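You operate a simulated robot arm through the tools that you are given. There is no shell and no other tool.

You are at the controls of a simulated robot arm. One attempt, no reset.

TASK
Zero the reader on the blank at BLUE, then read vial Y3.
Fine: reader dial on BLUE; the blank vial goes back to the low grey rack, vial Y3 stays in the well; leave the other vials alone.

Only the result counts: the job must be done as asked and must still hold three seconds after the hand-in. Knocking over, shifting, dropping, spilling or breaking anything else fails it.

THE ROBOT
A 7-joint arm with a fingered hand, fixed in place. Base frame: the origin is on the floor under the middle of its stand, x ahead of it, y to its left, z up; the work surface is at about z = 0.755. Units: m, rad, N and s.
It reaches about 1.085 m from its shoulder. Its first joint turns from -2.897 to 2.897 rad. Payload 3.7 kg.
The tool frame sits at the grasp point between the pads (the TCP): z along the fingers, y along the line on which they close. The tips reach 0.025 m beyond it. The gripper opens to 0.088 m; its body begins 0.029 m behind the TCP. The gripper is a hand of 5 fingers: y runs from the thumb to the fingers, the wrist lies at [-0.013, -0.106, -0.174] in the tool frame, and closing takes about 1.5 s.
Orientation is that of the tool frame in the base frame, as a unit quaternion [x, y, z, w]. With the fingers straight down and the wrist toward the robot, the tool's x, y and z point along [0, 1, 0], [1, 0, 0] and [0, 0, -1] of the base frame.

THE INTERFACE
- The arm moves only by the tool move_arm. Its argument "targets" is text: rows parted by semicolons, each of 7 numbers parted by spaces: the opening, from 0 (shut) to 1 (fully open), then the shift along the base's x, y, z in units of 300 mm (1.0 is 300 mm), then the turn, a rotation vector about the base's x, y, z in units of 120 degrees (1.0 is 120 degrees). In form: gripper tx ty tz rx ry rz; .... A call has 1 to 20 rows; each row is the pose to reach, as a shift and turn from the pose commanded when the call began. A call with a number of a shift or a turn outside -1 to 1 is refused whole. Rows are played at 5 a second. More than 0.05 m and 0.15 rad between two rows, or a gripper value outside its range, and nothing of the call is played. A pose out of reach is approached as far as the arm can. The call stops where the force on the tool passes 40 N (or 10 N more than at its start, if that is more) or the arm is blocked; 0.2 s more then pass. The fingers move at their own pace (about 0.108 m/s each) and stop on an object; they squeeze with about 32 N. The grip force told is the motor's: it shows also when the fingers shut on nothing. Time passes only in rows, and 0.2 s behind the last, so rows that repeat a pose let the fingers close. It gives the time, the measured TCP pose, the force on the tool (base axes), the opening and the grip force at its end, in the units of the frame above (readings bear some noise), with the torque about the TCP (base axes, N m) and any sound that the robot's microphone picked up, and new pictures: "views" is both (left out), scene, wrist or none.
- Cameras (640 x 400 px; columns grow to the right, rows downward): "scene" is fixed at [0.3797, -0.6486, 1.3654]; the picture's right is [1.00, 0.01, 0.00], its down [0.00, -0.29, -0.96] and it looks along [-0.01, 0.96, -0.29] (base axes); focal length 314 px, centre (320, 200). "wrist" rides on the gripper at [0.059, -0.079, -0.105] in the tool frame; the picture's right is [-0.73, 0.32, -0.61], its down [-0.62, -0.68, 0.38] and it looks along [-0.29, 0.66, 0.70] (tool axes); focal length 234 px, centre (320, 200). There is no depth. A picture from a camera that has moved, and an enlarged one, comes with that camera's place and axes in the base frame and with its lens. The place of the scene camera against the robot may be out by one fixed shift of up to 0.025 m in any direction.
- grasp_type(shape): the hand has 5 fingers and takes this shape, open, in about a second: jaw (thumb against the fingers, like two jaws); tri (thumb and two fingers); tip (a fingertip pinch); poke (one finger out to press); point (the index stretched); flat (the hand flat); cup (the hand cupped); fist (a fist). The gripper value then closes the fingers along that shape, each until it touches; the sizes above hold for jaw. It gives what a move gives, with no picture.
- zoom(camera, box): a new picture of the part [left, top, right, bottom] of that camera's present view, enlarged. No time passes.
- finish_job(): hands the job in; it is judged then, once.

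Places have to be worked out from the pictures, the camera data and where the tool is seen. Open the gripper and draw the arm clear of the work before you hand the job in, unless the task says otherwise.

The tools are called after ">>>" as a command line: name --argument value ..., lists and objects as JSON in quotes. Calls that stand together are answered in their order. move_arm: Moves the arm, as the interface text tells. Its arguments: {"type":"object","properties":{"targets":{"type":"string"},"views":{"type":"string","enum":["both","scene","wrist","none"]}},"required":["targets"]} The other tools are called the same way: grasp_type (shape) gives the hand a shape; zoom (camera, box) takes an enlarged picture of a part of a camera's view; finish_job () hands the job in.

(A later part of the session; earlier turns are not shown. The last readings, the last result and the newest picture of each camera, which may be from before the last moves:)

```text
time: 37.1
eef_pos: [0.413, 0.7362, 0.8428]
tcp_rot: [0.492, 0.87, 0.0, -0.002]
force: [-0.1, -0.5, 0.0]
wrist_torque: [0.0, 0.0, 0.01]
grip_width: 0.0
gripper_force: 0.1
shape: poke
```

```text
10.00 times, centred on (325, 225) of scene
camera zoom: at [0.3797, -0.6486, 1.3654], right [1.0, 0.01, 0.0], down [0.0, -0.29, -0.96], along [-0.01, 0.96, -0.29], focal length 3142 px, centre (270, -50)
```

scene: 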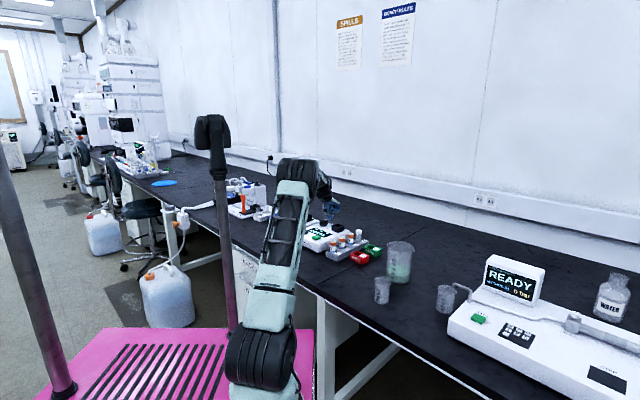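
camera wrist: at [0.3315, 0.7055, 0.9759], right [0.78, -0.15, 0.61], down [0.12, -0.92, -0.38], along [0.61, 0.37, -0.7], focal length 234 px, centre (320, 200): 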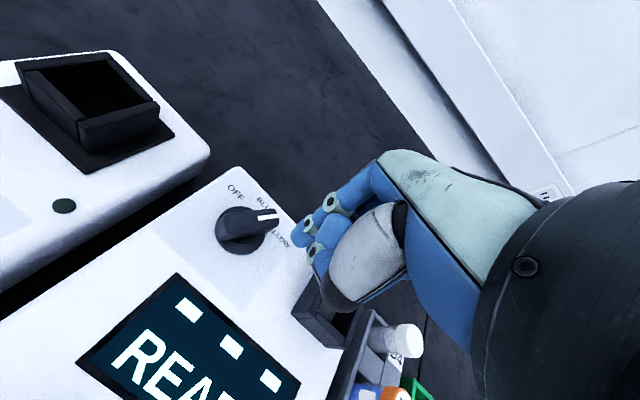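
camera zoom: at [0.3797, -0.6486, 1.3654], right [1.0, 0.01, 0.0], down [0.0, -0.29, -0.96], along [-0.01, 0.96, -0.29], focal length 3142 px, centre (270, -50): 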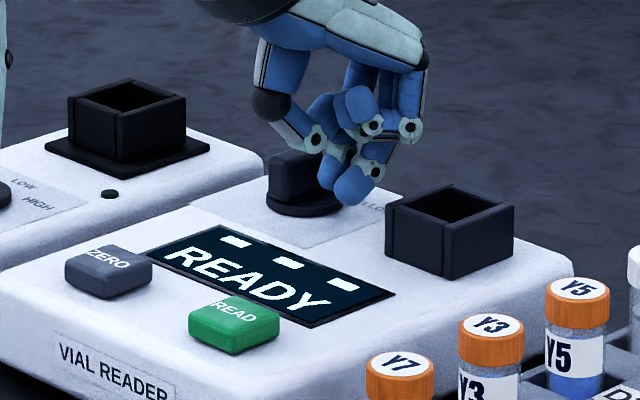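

READY shows and the pointer measures 46° against BLUE at 45°. I lift the finger straight away from the knob and go toward the rack with yaw 0, which keeps thumb, index and curled fingers away from neighbouring vials.

>>> move_arm --targets "1 0.013 -0.013 0.01 0 0 0; 1 0.013 -0.013 0.15 0 0 0; 1 0.013 -0.013 0.29 0 0 0; 1 0.1 -0.09 0.29 0 0 -0.065; 1 0.19 -0.17 0.29 0 0 -0.13; 1 0.28 -0.25 0.29 0 0 -0.195; 1 0.357 -0.32 0.29 0 0 -0.258; 1 0.357 -0.32 0.29 0 0 -0.258" --views "none"

>>> grasp_type --shape "tip"

>>> move_arm --targets "1 0 0 0 0 0 0" --views "both"

>>> zoom --camera "wrist" --box '[180, 130, 400, 340]'

>>> zoom --camera "scene" --box '[290, 180, 390, 255]'

```text
time: 38.9
eef_pos: [0.5206, 0.6417, 0.9309]
tcp_rot: [0.707, 0.707, 0.0, 0.0]
force: [0.2, 0.3, 0.1]
wrist_torque: [-0.01, -0.01, -0.04]
grip_width: 0.0001
gripper_force: 0.0
shape: poke
```

```text
time: 39.8
eef_pos: [0.5221, 0.6424, 0.9296]
tcp_rot: [0.706, 0.708, -0.001, 0.0]
force: [-0.4, 0.1, -0.2]
wrist_torque: [0.02, 0.02, 0.0]
grip_width: 0.0879
gripper_force: 0.0
shape: tip
```

```text
time: 40.2
eef_pos: [0.5216, 0.6423, 0.9299]
tcp_rot: [0.706, 0.708, -0.001, 0.0]
force: [-0.1, 0.7, 1.0]
wrist_torque: [-0.01, -0.01, 0.01]
grip_width: 0.088
gripper_force: 0.1
shape: tip
camera wrist: at [0.4416, 0.7012, 1.0347], right [0.33, -0.73, 0.61], down [-0.68, -0.62, -0.38], along [0.66, -0.29, -0.7], focal length 234 px, centre (320, 200)
```

scene: 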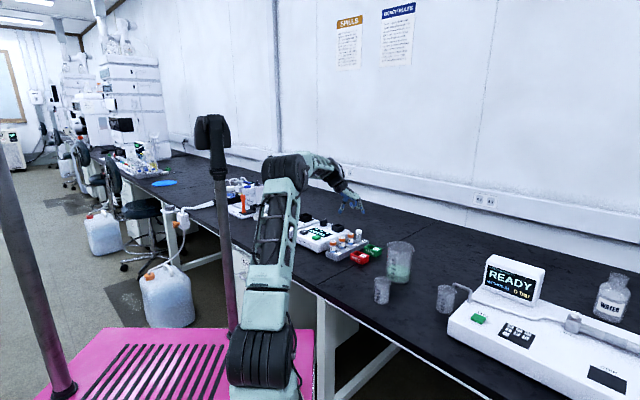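
wrist: 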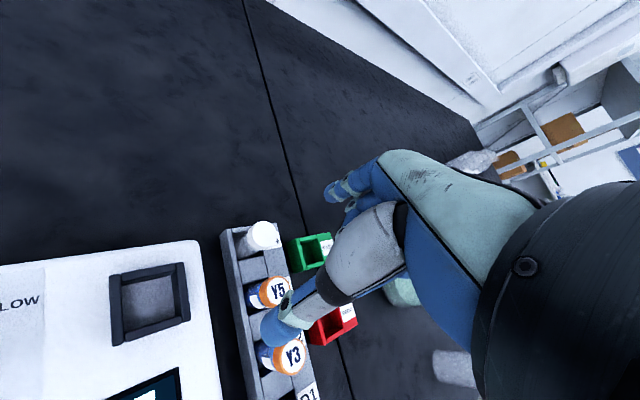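

```text
1.90 times, centred on (290, 235) of wrist
camera zoom: at [0.4416, 0.7012, 1.0347], right [0.33, -0.73, 0.61], down [-0.68, -0.62, -0.38], along [0.66, -0.29, -0.7], focal length 446 px, centre (377, 133)
```

zoom: 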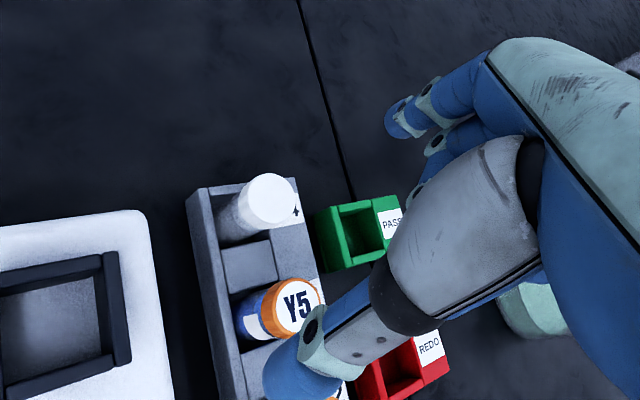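

```text
5.33 times, centred on (340, 218) of scene
camera zoom: at [0.3797, -0.6486, 1.3654], right [1.0, 0.01, 0.0], down [0.0, -0.29, -0.96], along [-0.01, 0.96, -0.29], focal length 1676 px, centre (213, 107)
```

zoom: 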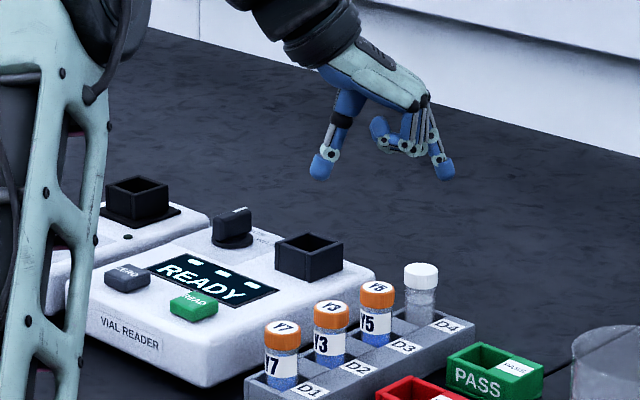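

Blank cap is at about [0.556, 0.653, 0.82]; the pinch is ~36 mm short in x. I move over it at a hover height with ~2 cm clearance to check alignment.

>>> move_arm --targets "1 0.057 0.018 -0.06 0 0 0; 1 0.113 0.037 -0.12 0 0 0; 1 0.113 0.037 -0.15 0 0 0; 1 0.113 0.037 -0.15 0 0 0" --views "both"

>>> zoom --camera "wrist" --box '[200, 150, 400, 350]'

>>> zoom --camera "scene" --box '[310, 195, 390, 255]'

```text
time: 41.2
eef_pos: [0.555, 0.6523, 0.8862]
tcp_rot: [0.706, 0.708, -0.001, -0.002]
force: [0.2, 0.8, -0.5]
wrist_torque: [-0.01, 0.0, -0.01]
grip_width: 0.0879
gripper_force: 0.0
shape: tip
camera wrist: at [0.4748, 0.7115, 0.9904], right [0.33, -0.73, 0.61], down [-0.68, -0.62, -0.38], along [0.66, -0.29, -0.7], focal length 234 px, centre (320, 200)
```

scene: 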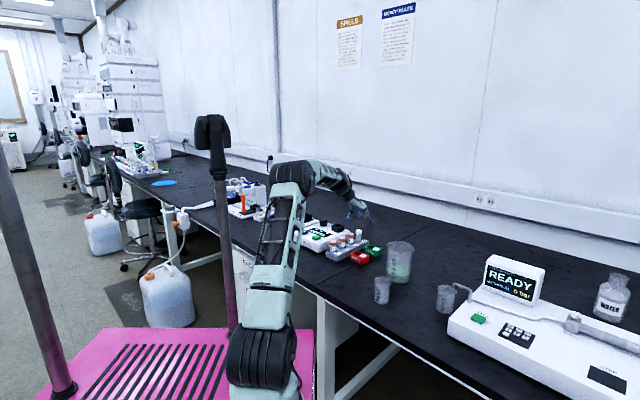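
wrist: 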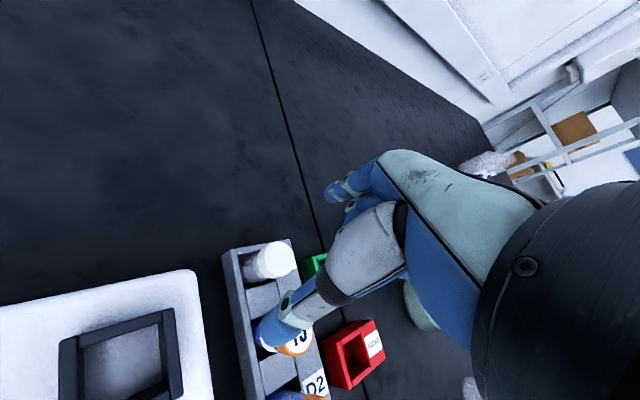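

```text
2.00 times, centred on (300, 250) of wrist
camera zoom: at [0.4748, 0.7115, 0.9904], right [0.33, -0.73, 0.61], down [-0.68, -0.62, -0.38], along [0.66, -0.29, -0.7], focal length 468 px, centre (360, 100)
```

zoom: 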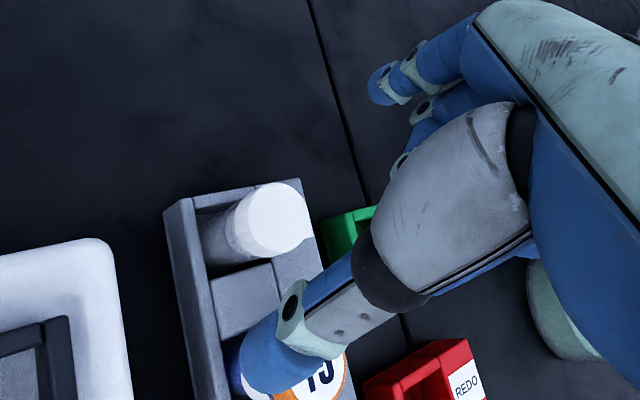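

```text
6.67 times, centred on (350, 225) of scene
camera zoom: at [0.3797, -0.6486, 1.3654], right [1.0, 0.01, 0.0], down [0.0, -0.29, -0.96], along [-0.01, 0.96, -0.29], focal length 2095 px, centre (120, 33)
```

zoom: 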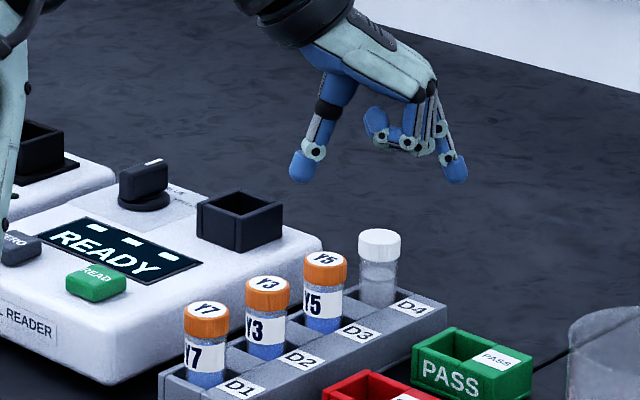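

Scene and wrist agree: the pinch is centred over the blank within ~2 mm (cap top ≈0.818). I descend to TCP z ≈0.827 with the pinch open.

>>> move_arm --targets "0.85 0.003 0.003 -0.06 0 0 0; 0.85 0.003 0.003 -0.12 0 0 0; 0.85 0.003 0.003 -0.18 0 0 0; 0.85 0.003 0.003 -0.195 0 0 0; 0.85 0.003 0.003 -0.195 0 0 0" --views "both"

>>> zoom --camera "wrist" --box '[200, 150, 400, 350]'

>>> zoom --camera "scene" --box '[310, 195, 390, 255]'

```text
time: 42.4
eef_pos: [0.5549, 0.651, 0.8273]
tcp_rot: [0.707, 0.708, -0.001, 0.0]
force: [0.9, 0.4, 0.2]
wrist_torque: [0.0, -0.02, -0.01]
grip_width: 0.075
gripper_force: 0.0
shape: tip
camera wrist: at [0.4751, 0.711, 0.9318], right [0.33, -0.73, 0.61], down [-0.68, -0.62, -0.38], along [0.66, -0.29, -0.7], focal length 234 px, centre (320, 200)
```

scene: 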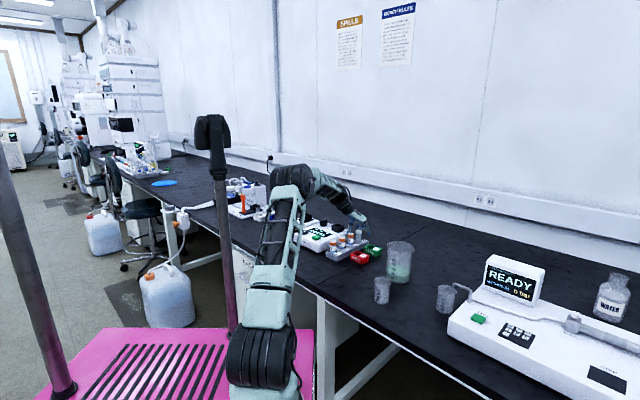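
wrist: 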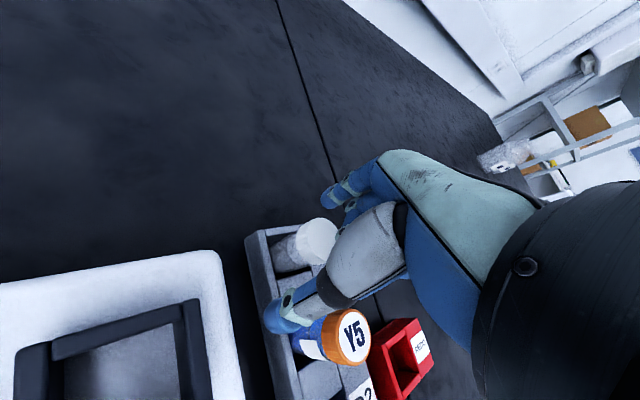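

```text
2.00 times, centred on (300, 250) of wrist
camera zoom: at [0.4751, 0.711, 0.9318], right [0.33, -0.73, 0.61], down [-0.68, -0.62, -0.38], along [0.66, -0.29, -0.7], focal length 468 px, centre (360, 100)
```

zoom: 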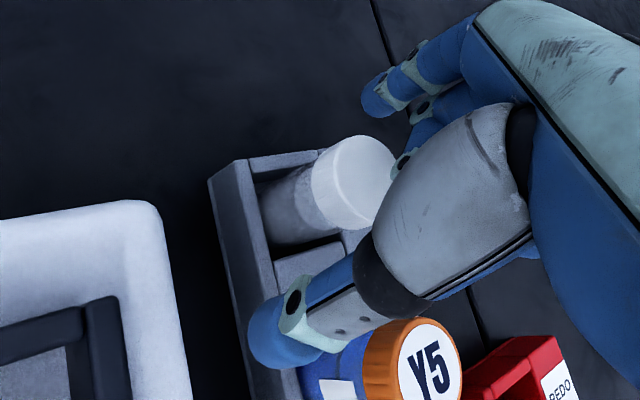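

```text
6.67 times, centred on (350, 225) of scene
camera zoom: at [0.3797, -0.6486, 1.3654], right [1.0, 0.01, 0.0], down [0.0, -0.29, -0.96], along [-0.01, 0.96, -0.29], focal length 2095 px, centre (120, 33)
```

zoom: 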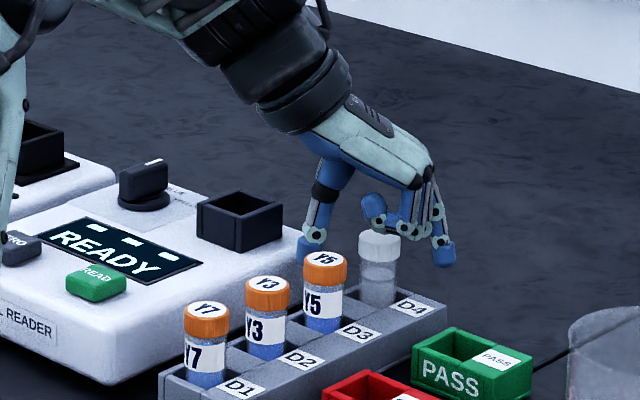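

The cap lies right on the thumb–index line, no contact. I close the pinch on the blank.

>>> move_arm --targets "0.6 0 0 0 0 0 0; 0.45 0 0 0 0 0 0; 0.35 0 0 0 0 0 0; 0.25 0 0 0 0 0 0; 0.15 0 0 0 0 0 0; 0 0 0 0 0 0 0; 0 0 0 0 0 0 0; 0 0 0 0 0 0 0" --views "wrist"

>>> zoom --camera "wrist" --box '[200, 150, 400, 350]'

>>> zoom --camera "scene" --box '[320, 205, 380, 250]'

```text
time: 44.2
eef_pos: [0.5551, 0.6518, 0.827]
tcp_rot: [0.706, 0.709, 0.0, 0.0]
force: [-0.8, -0.1, 0.2]
wrist_torque: [-0.02, 0.02, 0.01]
grip_width: 0.0228
gripper_force: 31.5
shape: tip
camera wrist: at [0.4751, 0.711, 0.9321], right [0.33, -0.73, 0.61], down [-0.68, -0.62, -0.38], along [0.66, -0.29, -0.7], focal length 234 px, centre (320, 200)
```

wrist: 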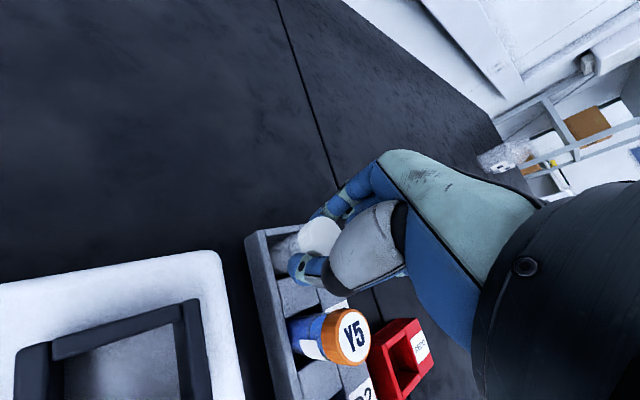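

```text
2.00 times, centred on (300, 250) of wrist
camera zoom: at [0.4751, 0.711, 0.9321], right [0.33, -0.73, 0.61], down [-0.68, -0.62, -0.38], along [0.66, -0.29, -0.7], focal length 468 px, centre (360, 100)
```

zoom: 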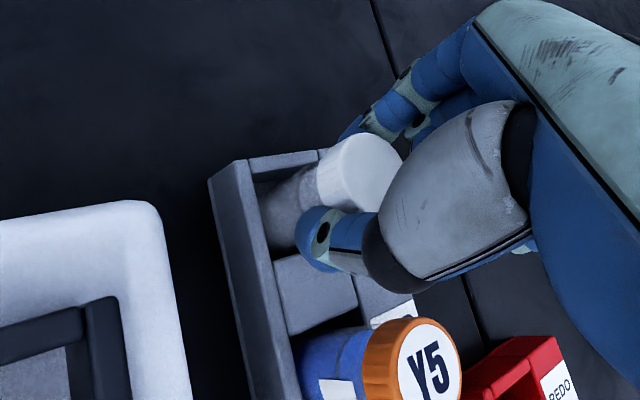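

```text
8.89 times, centred on (350, 228) of scene
camera zoom: at [0.3797, -0.6486, 1.3654], right [1.0, 0.01, 0.0], down [0.0, -0.29, -0.96], along [-0.01, 0.96, -0.29], focal length 2793 px, centre (53, -44)
```

zoom: 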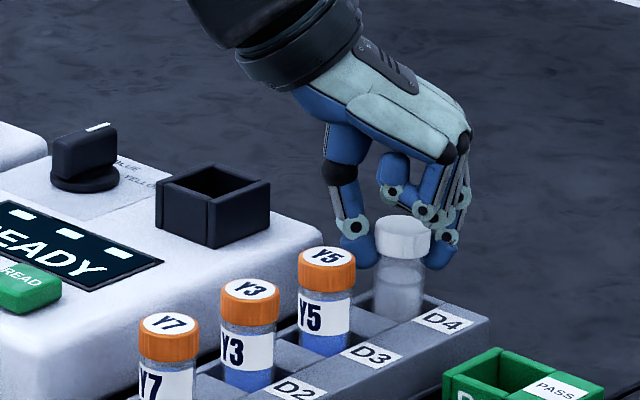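

Grip width 23 mm with full force: the blank is held. I lift it straight up ~6 cm slowly.

>>> move_arm --targets "0 0 0 0.03 0 0 0; 0 0 0 0.07 0 0 0; 0 0 0 0.12 0 0 0; 0 0 0 0.17 0 0 0; 0 0 0 0.22 0 0 0; 0 0 0 0.22 0 0 0" --views "both"

>>> zoom --camera "wrist" --box '[200, 150, 400, 350]'

>>> zoom --camera "scene" --box '[310, 190, 390, 250]'

```text
time: 45.6
eef_pos: [0.5556, 0.6523, 0.8943]
tcp_rot: [0.707, 0.708, 0.0, -0.001]
force: [-1.0, -0.6, 0.0]
wrist_torque: [0.01, 0.01, 0.02]
grip_width: 0.0224
gripper_force: 31.8
shape: tip
camera wrist: at [0.4759, 0.7115, 0.9987], right [0.33, -0.73, 0.61], down [-0.68, -0.62, -0.38], along [0.66, -0.29, -0.7], focal length 234 px, centre (320, 200)
```

scene: 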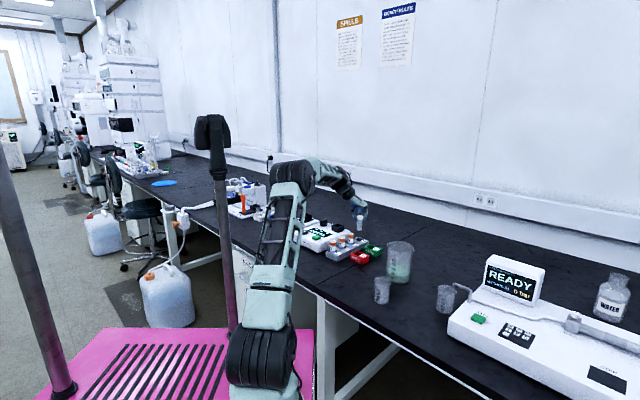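
wrist: 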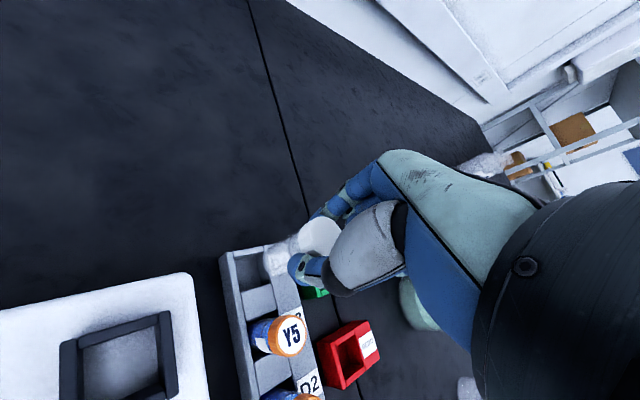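

```text
2.00 times, centred on (300, 250) of wrist
camera zoom: at [0.4759, 0.7115, 0.9987], right [0.33, -0.73, 0.61], down [-0.68, -0.62, -0.38], along [0.66, -0.29, -0.7], focal length 468 px, centre (360, 100)
```

zoom: 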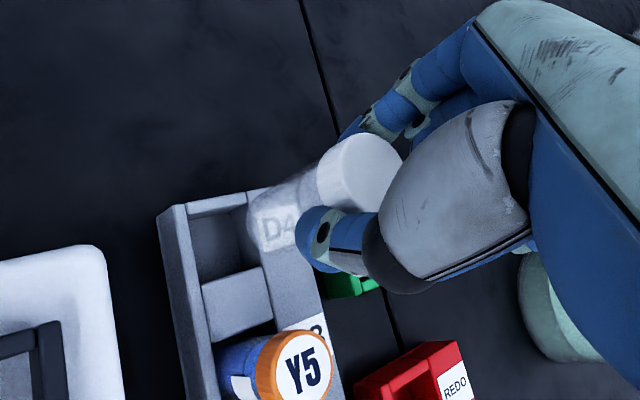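

```text
6.67 times, centred on (350, 220) of scene
camera zoom: at [0.3797, -0.6486, 1.3654], right [1.0, 0.01, 0.0], down [0.0, -0.29, -0.96], along [-0.01, 0.96, -0.29], focal length 2095 px, centre (120, 67)
```

zoom: 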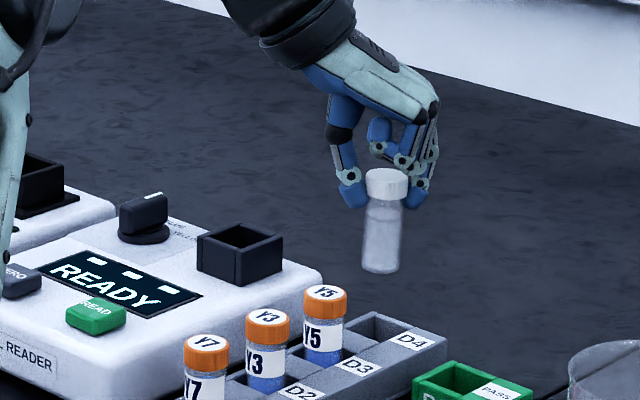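

The blank is out, hanging upright, about 64 mm tall with its bottom ~73 mm below the TCP. I carry it over the well (estimate [0.464, 0.699]) at a safe height and look.

>>> move_arm --targets "0 -0.05 0.03 0.08 0 0 0; 0 -0.15 0.07 0.12 0 0 0; 0 -0.23 0.115 0.12 0 0 0; 0 -0.305 0.157 0.12 0 0 0; 0 -0.305 0.157 0.12 0 0 0; 0 -0.305 0.157 0.12 0 0 0" --views "both"

>>> zoom --camera "wrist" --box '[160, 180, 360, 340]'

>>> zoom --camera "scene" --box '[300, 190, 380, 250]'

```text
time: 47.0
eef_pos: [0.4641, 0.7008, 0.9304]
tcp_rot: [0.705, 0.709, -0.001, -0.001]
force: [1.0, 0.3, -0.6]
wrist_torque: [-0.04, 0.01, 0.01]
grip_width: 0.0223
gripper_force: 31.7
shape: tip
camera wrist: at [0.3844, 0.7585, 1.0347], right [0.33, -0.73, 0.61], down [-0.68, -0.62, -0.38], along [0.66, -0.29, -0.7], focal length 234 px, centre (320, 200)
```

scene: 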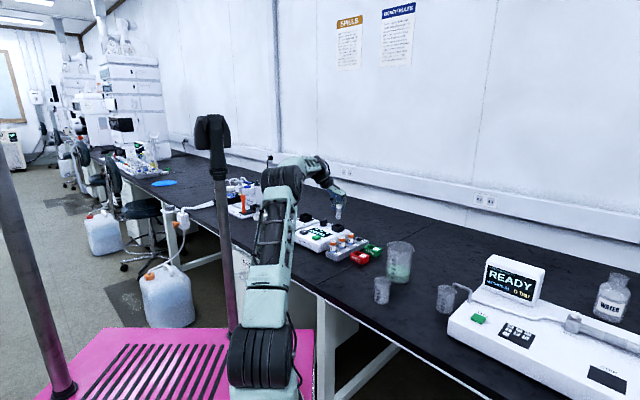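
wrist: 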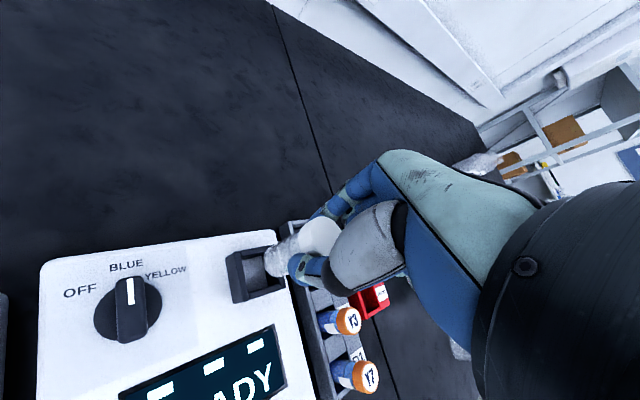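

```text
2.50 times, centred on (260, 260) of wrist
camera zoom: at [0.3844, 0.7585, 1.0347], right [0.33, -0.73, 0.61], down [-0.68, -0.62, -0.38], along [0.66, -0.29, -0.7], focal length 585 px, centre (470, 50)
```

zoom: 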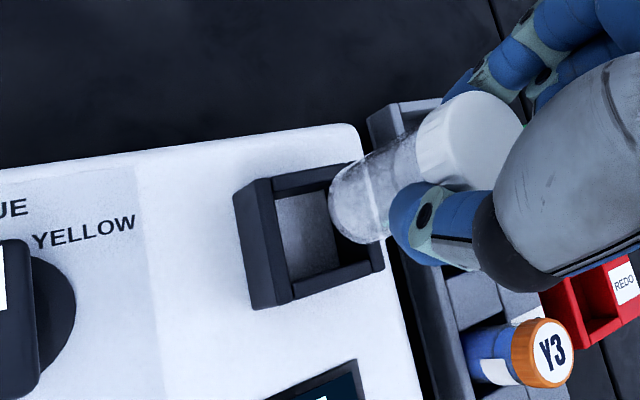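

```text
6.67 times, centred on (340, 220) of scene
camera zoom: at [0.3797, -0.6486, 1.3654], right [1.0, 0.01, 0.0], down [0.0, -0.29, -0.96], along [-0.01, 0.96, -0.29], focal length 2095 px, centre (187, 67)
```

zoom: 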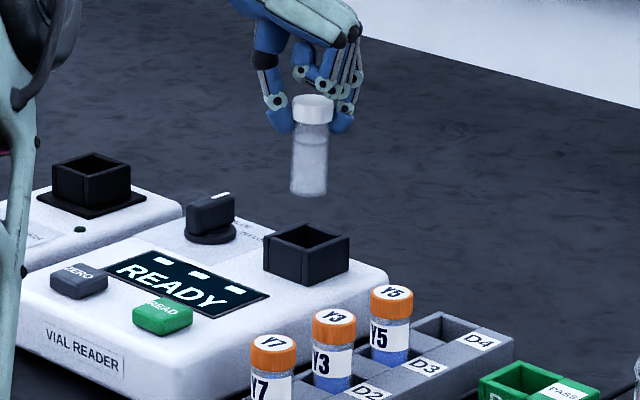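

In x the vial and well agree to ~1 mm in the scene view. I'll zoom on the wrist view to judge the other direction.

>>> zoom --camera "wrist" --box '[215, 205, 345, 310]'

>>> zoom --camera "scene" --box '[315, 195, 365, 240]'

```text
3.81 times, centred on (280, 258) of wrist
camera zoom: at [0.3844, 0.7585, 1.0347], right [0.33, -0.73, 0.61], down [-0.68, -0.62, -0.38], along [0.66, -0.29, -0.7], focal length 892 px, centre (472, -19)
```

zoom: 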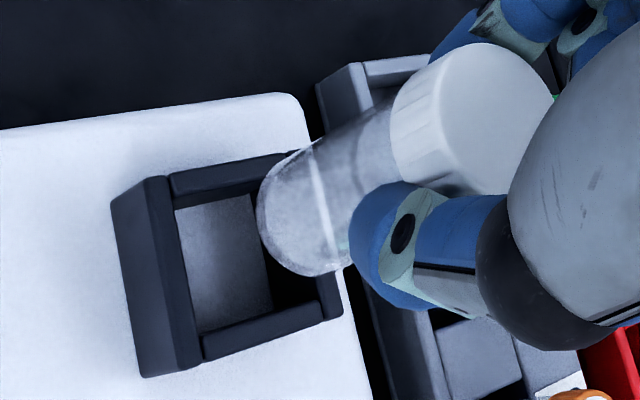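

```text
8.89 times, centred on (340, 218) of scene
camera zoom: at [0.3797, -0.6486, 1.3654], right [1.0, 0.01, 0.0], down [0.0, -0.29, -0.96], along [-0.01, 0.96, -0.29], focal length 2793 px, centre (142, 44)
```

zoom: 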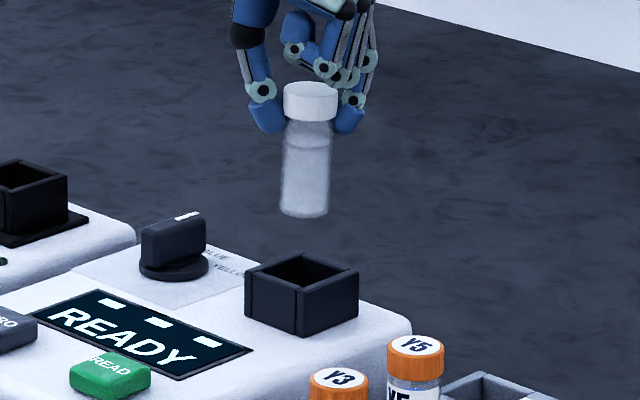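

Rim centre ≈[0.464, 0.696, 0.828]; the vial bottom is ~2–3 mm off (+x, +y). I correct and lower until the bottom is just above the rim.

>>> move_arm --targets "0 -0.007 -0.008 -0.03 0 0 0; 0 -0.007 -0.008 -0.06 0 0 0; 0 -0.007 -0.008 -0.075 0 0 0; 0 -0.007 -0.008 -0.075 0 0 0" --views "none"

>>> zoom --camera "wrist" --box '[215, 205, 345, 310]'

>>> zoom --camera "scene" --box '[315, 195, 365, 240]'

```text
time: 48.0
eef_pos: [0.4618, 0.6976, 0.9078]
tcp_rot: [0.707, 0.707, -0.001, -0.001]
force: [0.4, -0.1, -0.8]
wrist_torque: [-0.04, 0.01, -0.01]
grip_width: 0.0228
gripper_force: 32.0
shape: tip
```

```text
3.81 times, centred on (280, 258) of wrist
camera zoom: at [0.3824, 0.7561, 1.0118], right [0.33, -0.73, 0.61], down [-0.68, -0.62, -0.38], along [0.66, -0.29, -0.7], focal length 892 px, centre (472, -19)
```

zoom: 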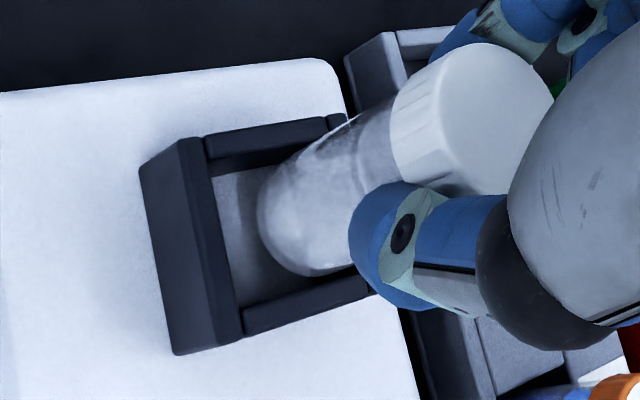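

```text
8.89 times, centred on (340, 218) of scene
camera zoom: at [0.3797, -0.6486, 1.3654], right [1.0, 0.01, 0.0], down [0.0, -0.29, -0.96], along [-0.01, 0.96, -0.29], focal length 2793 px, centre (142, 44)
```

zoom: 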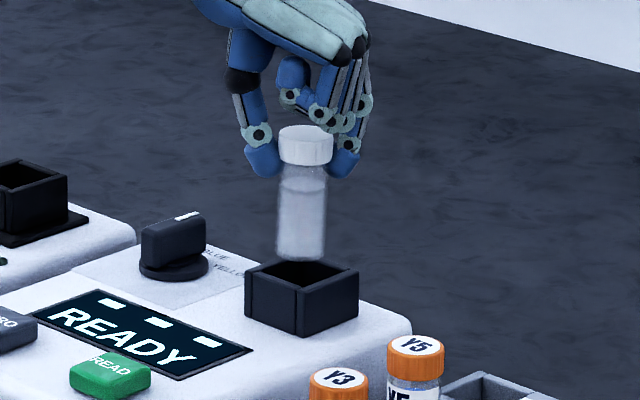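

Vial and socket agree within ~1–2 mm now. I lower 13 mm so the vial's foot enters, watching the force.

>>> move_arm --targets "0 -0.003 0 -0.01 0 0 0; 0 -0.003 0 -0.02 0 0 0; 0 -0.003 0 -0.032 0 0 0; 0 -0.003 0 -0.043 0 0 0; 0 -0.003 0 -0.043 0 0 0" --views "none"

>>> zoom --camera "wrist" --box '[215, 205, 345, 310]'

>>> zoom --camera "scene" --box '[315, 195, 365, 240]'

```text
time: 49.2
eef_pos: [0.461, 0.6967, 0.8957]
tcp_rot: [0.707, 0.707, 0.0, -0.002]
force: [0.7, -2.1, 9.0]
wrist_torque: [-0.02, 0.02, -0.01]
grip_width: 0.0264
gripper_force: 32.5
shape: tip
```

```text
3.81 times, centred on (280, 258) of wrist
camera zoom: at [0.3809, 0.7563, 0.9997], right [0.32, -0.73, 0.61], down [-0.68, -0.62, -0.38], along [0.66, -0.29, -0.7], focal length 892 px, centre (472, -19)
```

zoom: 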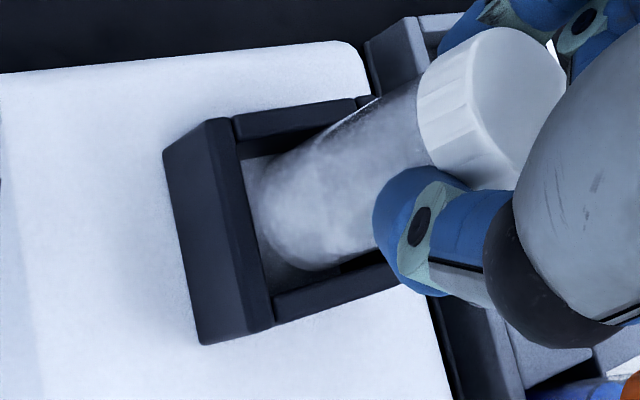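

```text
8.89 times, centred on (340, 218) of scene
camera zoom: at [0.3797, -0.6486, 1.3654], right [1.0, 0.01, 0.0], down [0.0, -0.29, -0.96], along [-0.01, 0.96, -0.29], focal length 2793 px, centre (142, 44)
```

zoom: 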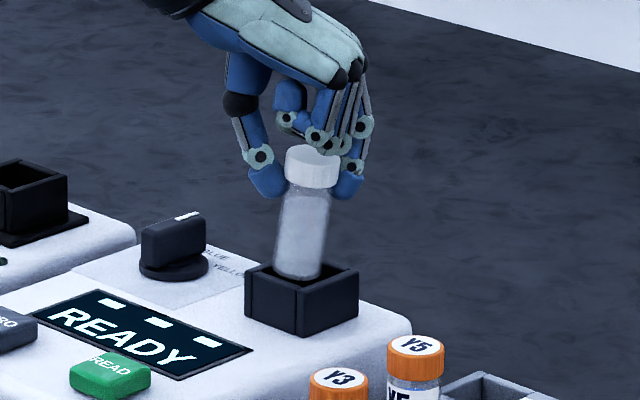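

9 N upward and the vial tipped ~6° (cap toward +x): its foot's left edge caught the left wall's rim. I raise 10 mm, tilt the hand back ~5° about y to make the vial upright, and look again.

>>> move_arm --targets "0 0 0 0.02 0 0 0; 0 0 0 0.037 0 -0.02 0; 0 0 0 0.037 0 -0.043 0; 0 0 0 0.037 0 -0.043 0" --views "none"

>>> zoom --camera "wrist" --box '[215, 205, 345, 310]'

>>> zoom --camera "scene" --box '[315, 195, 365, 240]'

```text
time: 50.2
eef_pos: [0.4614, 0.6982, 0.9056]
tcp_rot: [0.706, 0.707, 0.031, 0.032]
force: [0.5, -0.1, -0.7]
wrist_torque: [0.0, -0.01, 0.01]
grip_width: 0.0266
gripper_force: 32.3
shape: tip
```

```text
3.81 times, centred on (280, 258) of wrist
camera zoom: at [0.3722, 0.7565, 1.0018], right [0.27, -0.73, 0.63], down [-0.64, -0.62, -0.44], along [0.72, -0.29, -0.64], focal length 892 px, centre (472, -19)
```

zoom: 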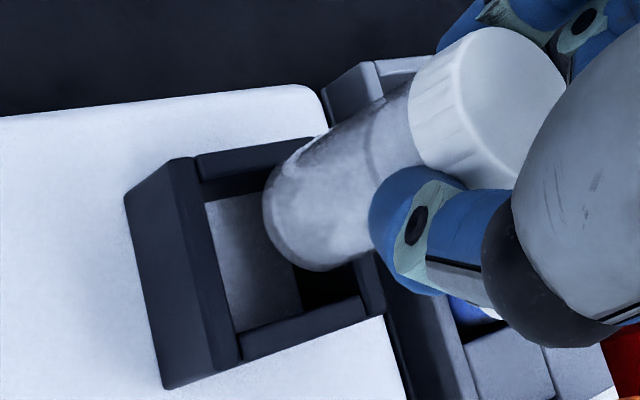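

```text
8.89 times, centred on (340, 218) of scene
camera zoom: at [0.3797, -0.6486, 1.3654], right [1.0, 0.01, 0.0], down [0.0, -0.29, -0.96], along [-0.01, 0.96, -0.29], focal length 2793 px, centre (142, 44)
```

zoom: 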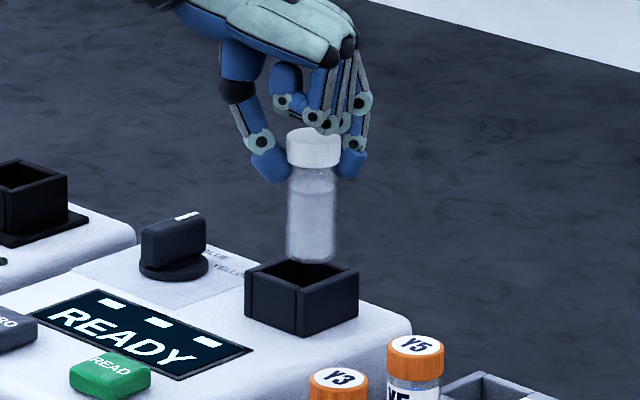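

The vial is upright again; scene and wrist views now put its foot +6 mm x, −1.5 mm y from the socket centre. I shift to correct and check before lowering.

>>> move_arm --targets "0 -0.01 0.002 0 0 0 0; 0 -0.02 0.004 -0.008 0 0 0; 0 -0.02 0.004 -0.012 0 0 0; 0 -0.02 0.004 -0.012 0 0 0" --views "none"

>>> zoom --camera "wrist" --box '[215, 205, 345, 310]'

>>> zoom --camera "scene" --box '[320, 205, 360, 240]'

```text
time: 51.2
eef_pos: [0.4562, 0.6993, 0.9013]
tcp_rot: [0.706, 0.707, 0.031, 0.03]
force: [0.7, 0.7, -0.2]
wrist_torque: [-0.02, 0.01, -0.03]
grip_width: 0.0266
gripper_force: 31.6
shape: tip
```

```text
3.81 times, centred on (280, 258) of wrist
camera zoom: at [0.3663, 0.758, 0.9985], right [0.27, -0.73, 0.63], down [-0.64, -0.62, -0.44], along [0.72, -0.29, -0.64], focal length 892 px, centre (472, -19)
```

zoom: 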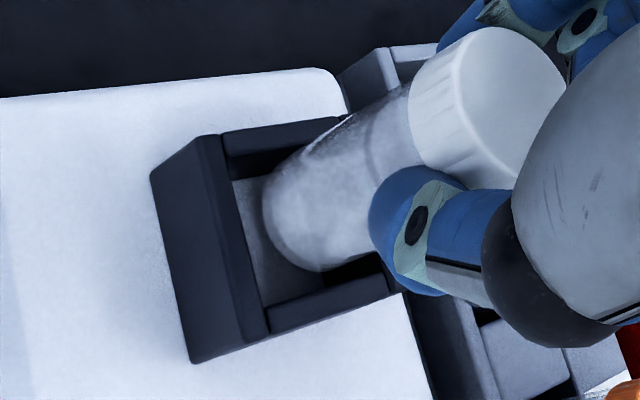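

```text
11.43 times, centred on (340, 222) of scene
camera zoom: at [0.3797, -0.6486, 1.3654], right [1.0, 0.01, 0.0], down [0.0, -0.29, -0.96], along [-0.01, 0.96, -0.29], focal length 3591 px, centre (91, -57)
```

zoom: 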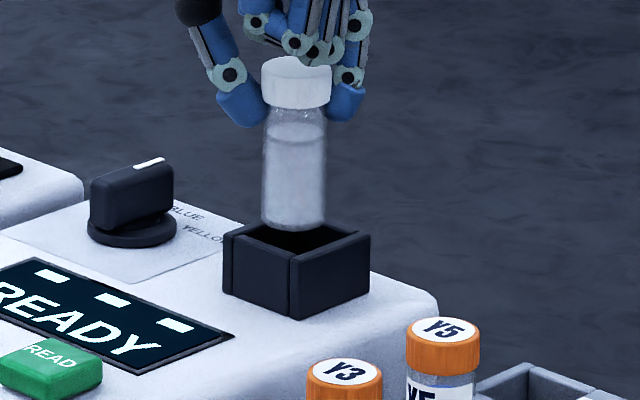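

Now the foot is over the socket centre within ~1 mm in both views. I lower 10 mm gently.

>>> move_arm --targets "0 0.001 0 -0.01 0 0 0; 0 0.001 0 -0.02 0 0 0; 0 0.001 0 -0.03 0 0 0; 0 0.001 0 -0.036 0 0 0; 0 0.001 0 -0.036 0 0 0" --views "none"

>>> zoom --camera "wrist" --box '[215, 205, 345, 310]'

>>> zoom --camera "scene" --box '[320, 205, 360, 240]'

```text
time: 52.4
eef_pos: [0.4547, 0.6986, 0.8898]
tcp_rot: [0.706, 0.707, 0.03, 0.031]
force: [-0.6, 0.0, 0.0]
wrist_torque: [0.02, -0.04, -0.01]
grip_width: 0.0264
gripper_force: 32.1
shape: tip
```

```text
3.81 times, centred on (280, 258) of wrist
camera zoom: at [0.3661, 0.7576, 0.9872], right [0.27, -0.73, 0.63], down [-0.64, -0.62, -0.44], along [0.72, -0.29, -0.64], focal length 892 px, centre (472, -19)
```

zoom: 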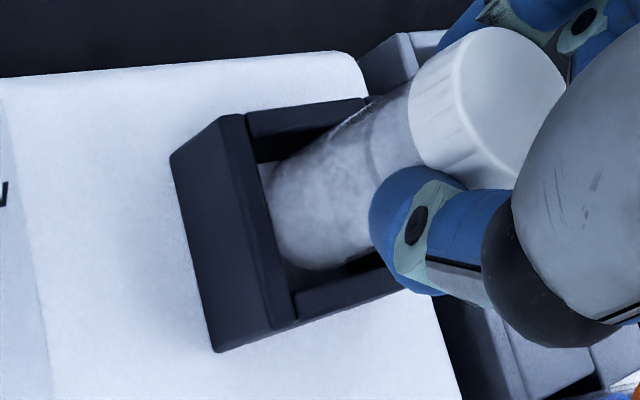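

```text
11.43 times, centred on (340, 222) of scene
camera zoom: at [0.3797, -0.6486, 1.3654], right [1.0, 0.01, 0.0], down [0.0, -0.29, -0.96], along [-0.01, 0.96, -0.29], focal length 3591 px, centre (91, -57)
```

zoom: 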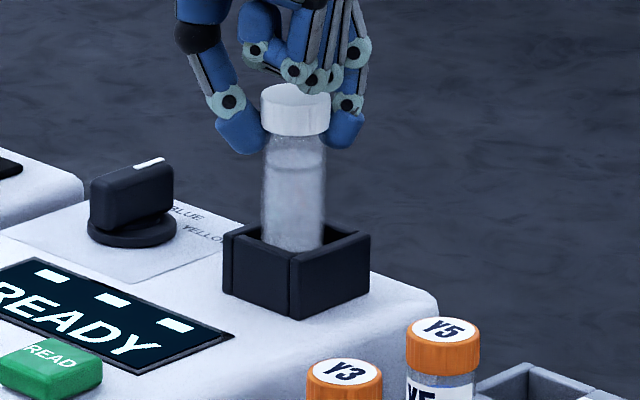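

No contact and the foot is inside the walls. I continue down in small steps toward the floor of the well.

>>> move_arm --targets "0 0.002 0 -0.012 0 0 0; 0 0.002 0 -0.024 0 0 0; 0 0.002 0 -0.036 0 0 0; 0 0.002 0 -0.046 0 0 0; 0 0.002 0 -0.046 0 0 0" --views "none"

>>> zoom --camera "wrist" --box '[215, 205, 345, 310]'

>>> zoom --camera "scene" --box '[320, 205, 360, 240]'

```text
time: 53.6
eef_pos: [0.4553, 0.699, 0.8772]
tcp_rot: [0.705, 0.707, 0.031, 0.031]
force: [0.8, 0.2, -0.2]
wrist_torque: [0.0, -0.02, 0.01]
grip_width: 0.0267
gripper_force: 31.9
shape: tip
```

```text
3.81 times, centred on (280, 258) of wrist
camera zoom: at [0.3664, 0.7583, 0.974], right [0.27, -0.73, 0.63], down [-0.64, -0.62, -0.44], along [0.72, -0.29, -0.64], focal length 892 px, centre (472, -19)
```

zoom: 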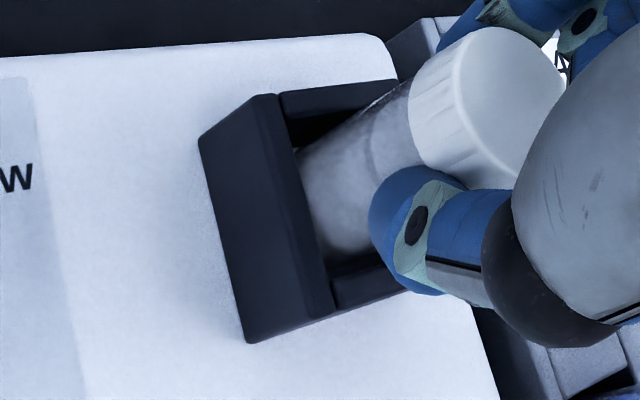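

```text
11.43 times, centred on (340, 222) of scene
camera zoom: at [0.3797, -0.6486, 1.3654], right [1.0, 0.01, 0.0], down [0.0, -0.29, -0.96], along [-0.01, 0.96, -0.29], focal length 3591 px, centre (91, -57)
```

zoom: 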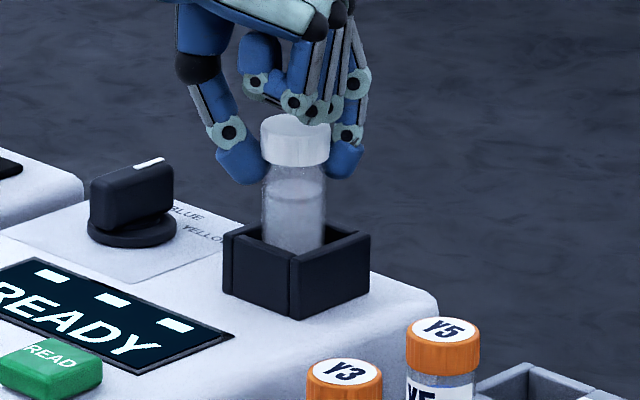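

Still free and the thumb has ~2 cm to the rim. I lower further in small steps until I feel the floor.

>>> move_arm --targets "0 0 0 -0.01 0 0 0; 0 0 0 -0.02 0 0 0; 0 0 0 -0.028 0 0 0; 0 0 0 -0.028 0 0 0" --views "none"

>>> zoom --camera "scene" --box '[320, 205, 360, 240]'

```text
time: 54.6
eef_pos: [0.455, 0.6991, 0.8703]
tcp_rot: [0.705, 0.708, 0.032, 0.03]
force: [-2.0, 0.2, 12.1]
wrist_torque: [-0.02, -0.01, 0.02]
grip_width: 0.0266
gripper_force: 32.1
shape: tip
```

```text
11.43 times, centred on (340, 222) of scene
camera zoom: at [0.3797, -0.6486, 1.3654], right [1.0, 0.01, 0.0], down [0.0, -0.29, -0.96], along [-0.01, 0.96, -0.29], focal length 3591 px, centre (91, -57)
```

zoom: 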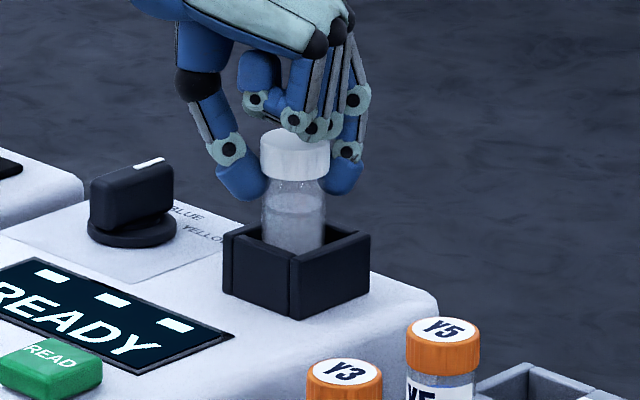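

12 N: the vial stands on the floor of the well. I ease up 1.5 mm and open the pinch.

>>> move_arm --targets "0 0 0 0.005 0 0 0; 0.35 0 0 0.005 0 0 0; 0.45 0 0 0.005 0 0 0; 0.55 0 0 0.005 0 0 0; 0.65 0 0 0.005 0 0 0; 0.65 0 0 0.005 0 0 0" --views "none"

>>> zoom --camera "scene" --box '[320, 205, 360, 240]'

>>> zoom --camera "wrist" --box '[215, 165, 375, 325]'

```text
time: 56.0
eef_pos: [0.4567, 0.7002, 0.8703]
tcp_rot: [0.706, 0.707, 0.031, 0.03]
force: [0.5, 0.9, 0.1]
wrist_torque: [-0.02, -0.01, 0.01]
grip_width: 0.057
gripper_force: 0.1
shape: tip
```

```text
11.43 times, centred on (340, 222) of scene
camera zoom: at [0.3797, -0.6486, 1.3654], right [1.0, 0.01, 0.0], down [0.0, -0.29, -0.96], along [-0.01, 0.96, -0.29], focal length 3591 px, centre (91, -57)
```

zoom: 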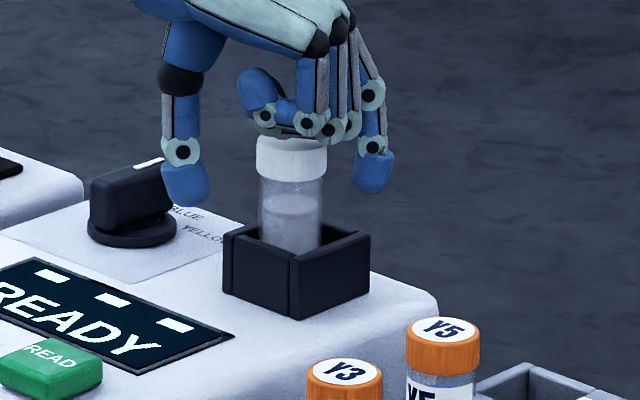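

```text
2.50 times, centred on (295, 245) of wrist
camera zoom: at [0.3669, 0.7579, 0.9671], right [0.27, -0.73, 0.63], down [-0.64, -0.62, -0.44], along [0.72, -0.29, -0.64], focal length 585 px, centre (382, 88)
```

zoom: 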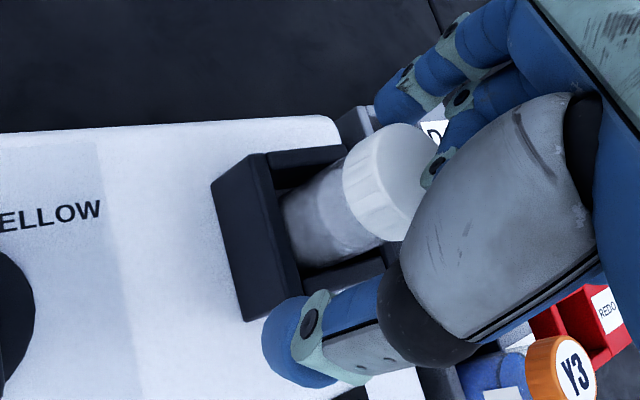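

The blank stands in the well and the pinch is clear of it. I lift straight up, level the hand, and switch to poke for the ZERO key.

>>> move_arm --targets "0.7 0 0 0.04 0 0 0; 0.8 0 0 0.12 0 0 0; 0.9 0 0 0.2 0 0.02 0; 1 0 0 0.27 0 0.043 0; 1 0 0 0.27 0 0.043 0" --views "none"

>>> grasp_type --shape "poke"

>>> move_arm --targets "1 -0.06 -0.01 0 0 0 0.06; 1 -0.14 -0.03 0 0 0 0.12; 1 -0.22 -0.05 0 0 0 0.18; 1 -0.3 -0.07 -0.03 0 0 0.24; 1 -0.38 -0.09 -0.08 0 0 0.3; 1 -0.46 -0.1 -0.12 0 0 0.36; 1 -0.485 -0.109 -0.16 0 0 0.375; 1 -0.485 -0.109 -0.16 0 0 0.375" --views "both"

>>> zoom --camera "wrist" --box '[180, 180, 360, 340]'

>>> zoom --camera "scene" --box '[280, 190, 370, 260]'

```text
time: 57.2
eef_pos: [0.4562, 0.6997, 0.9514]
tcp_rot: [0.707, 0.707, -0.001, -0.001]
force: [-0.1, 0.4, -0.6]
wrist_torque: [0.0, -0.05, 0.01]
grip_width: 0.0877
gripper_force: 0.1
shape: tip
```

```text
time: 58.1
eef_pos: [0.4552, 0.6999, 0.9506]
tcp_rot: [0.707, 0.708, -0.001, 0.0]
force: [-0.7, -0.6, 1.5]
wrist_torque: [-0.05, -0.01, -0.03]
grip_width: 0.0
gripper_force: 0.1
shape: poke
```

```text
time: 59.9
eef_pos: [0.3086, 0.6659, 0.9024]
tcp_rot: [0.382, 0.924, -0.001, -0.001]
force: [0.5, 0.2, 0.4]
wrist_torque: [-0.01, -0.01, -0.03]
grip_width: 0.0
gripper_force: 0.0
shape: poke
camera wrist: at [0.2111, 0.6519, 1.007], right [0.74, -0.28, 0.61], down [-0.04, -0.92, -0.38], along [0.67, 0.26, -0.7], focal length 234 px, centre (320, 200)
```

scene: 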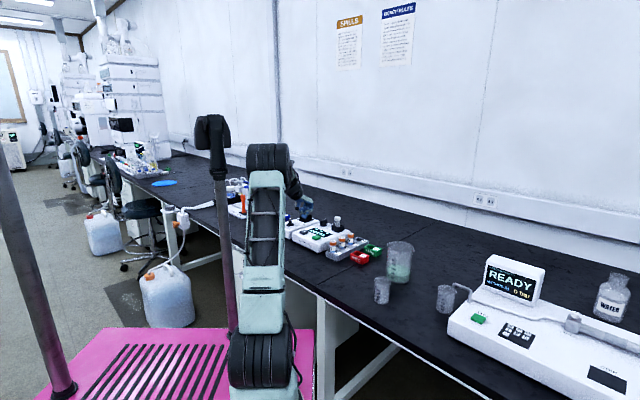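
wrist: 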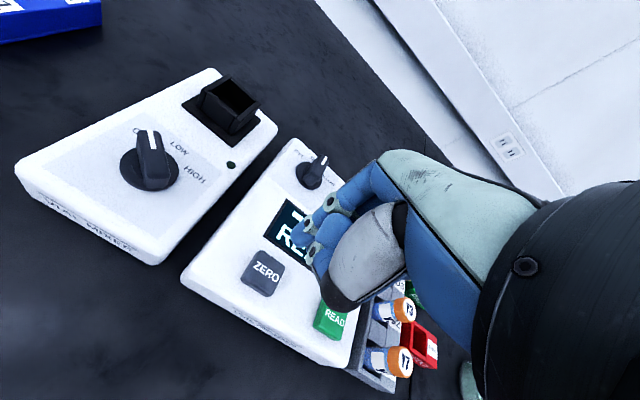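

```text
2.50 times, centred on (270, 260) of wrist
camera zoom: at [0.2111, 0.6519, 1.007], right [0.74, -0.28, 0.61], down [-0.04, -0.92, -0.38], along [0.67, 0.26, -0.7], focal length 585 px, centre (445, 50)
```

zoom: 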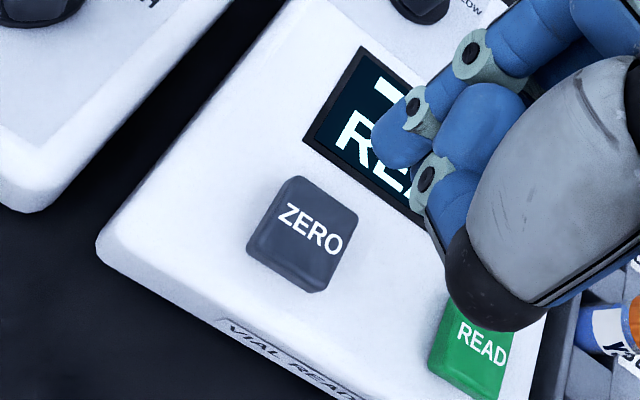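

```text
5.71 times, centred on (325, 225) of scene
camera zoom: at [0.3797, -0.6486, 1.3654], right [1.0, 0.01, 0.0], down [0.0, -0.29, -0.96], along [-0.01, 0.96, -0.29], focal length 1796 px, centre (291, 57)
```

zoom: 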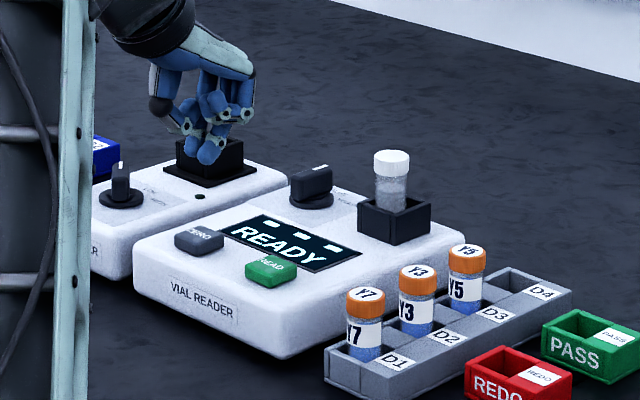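

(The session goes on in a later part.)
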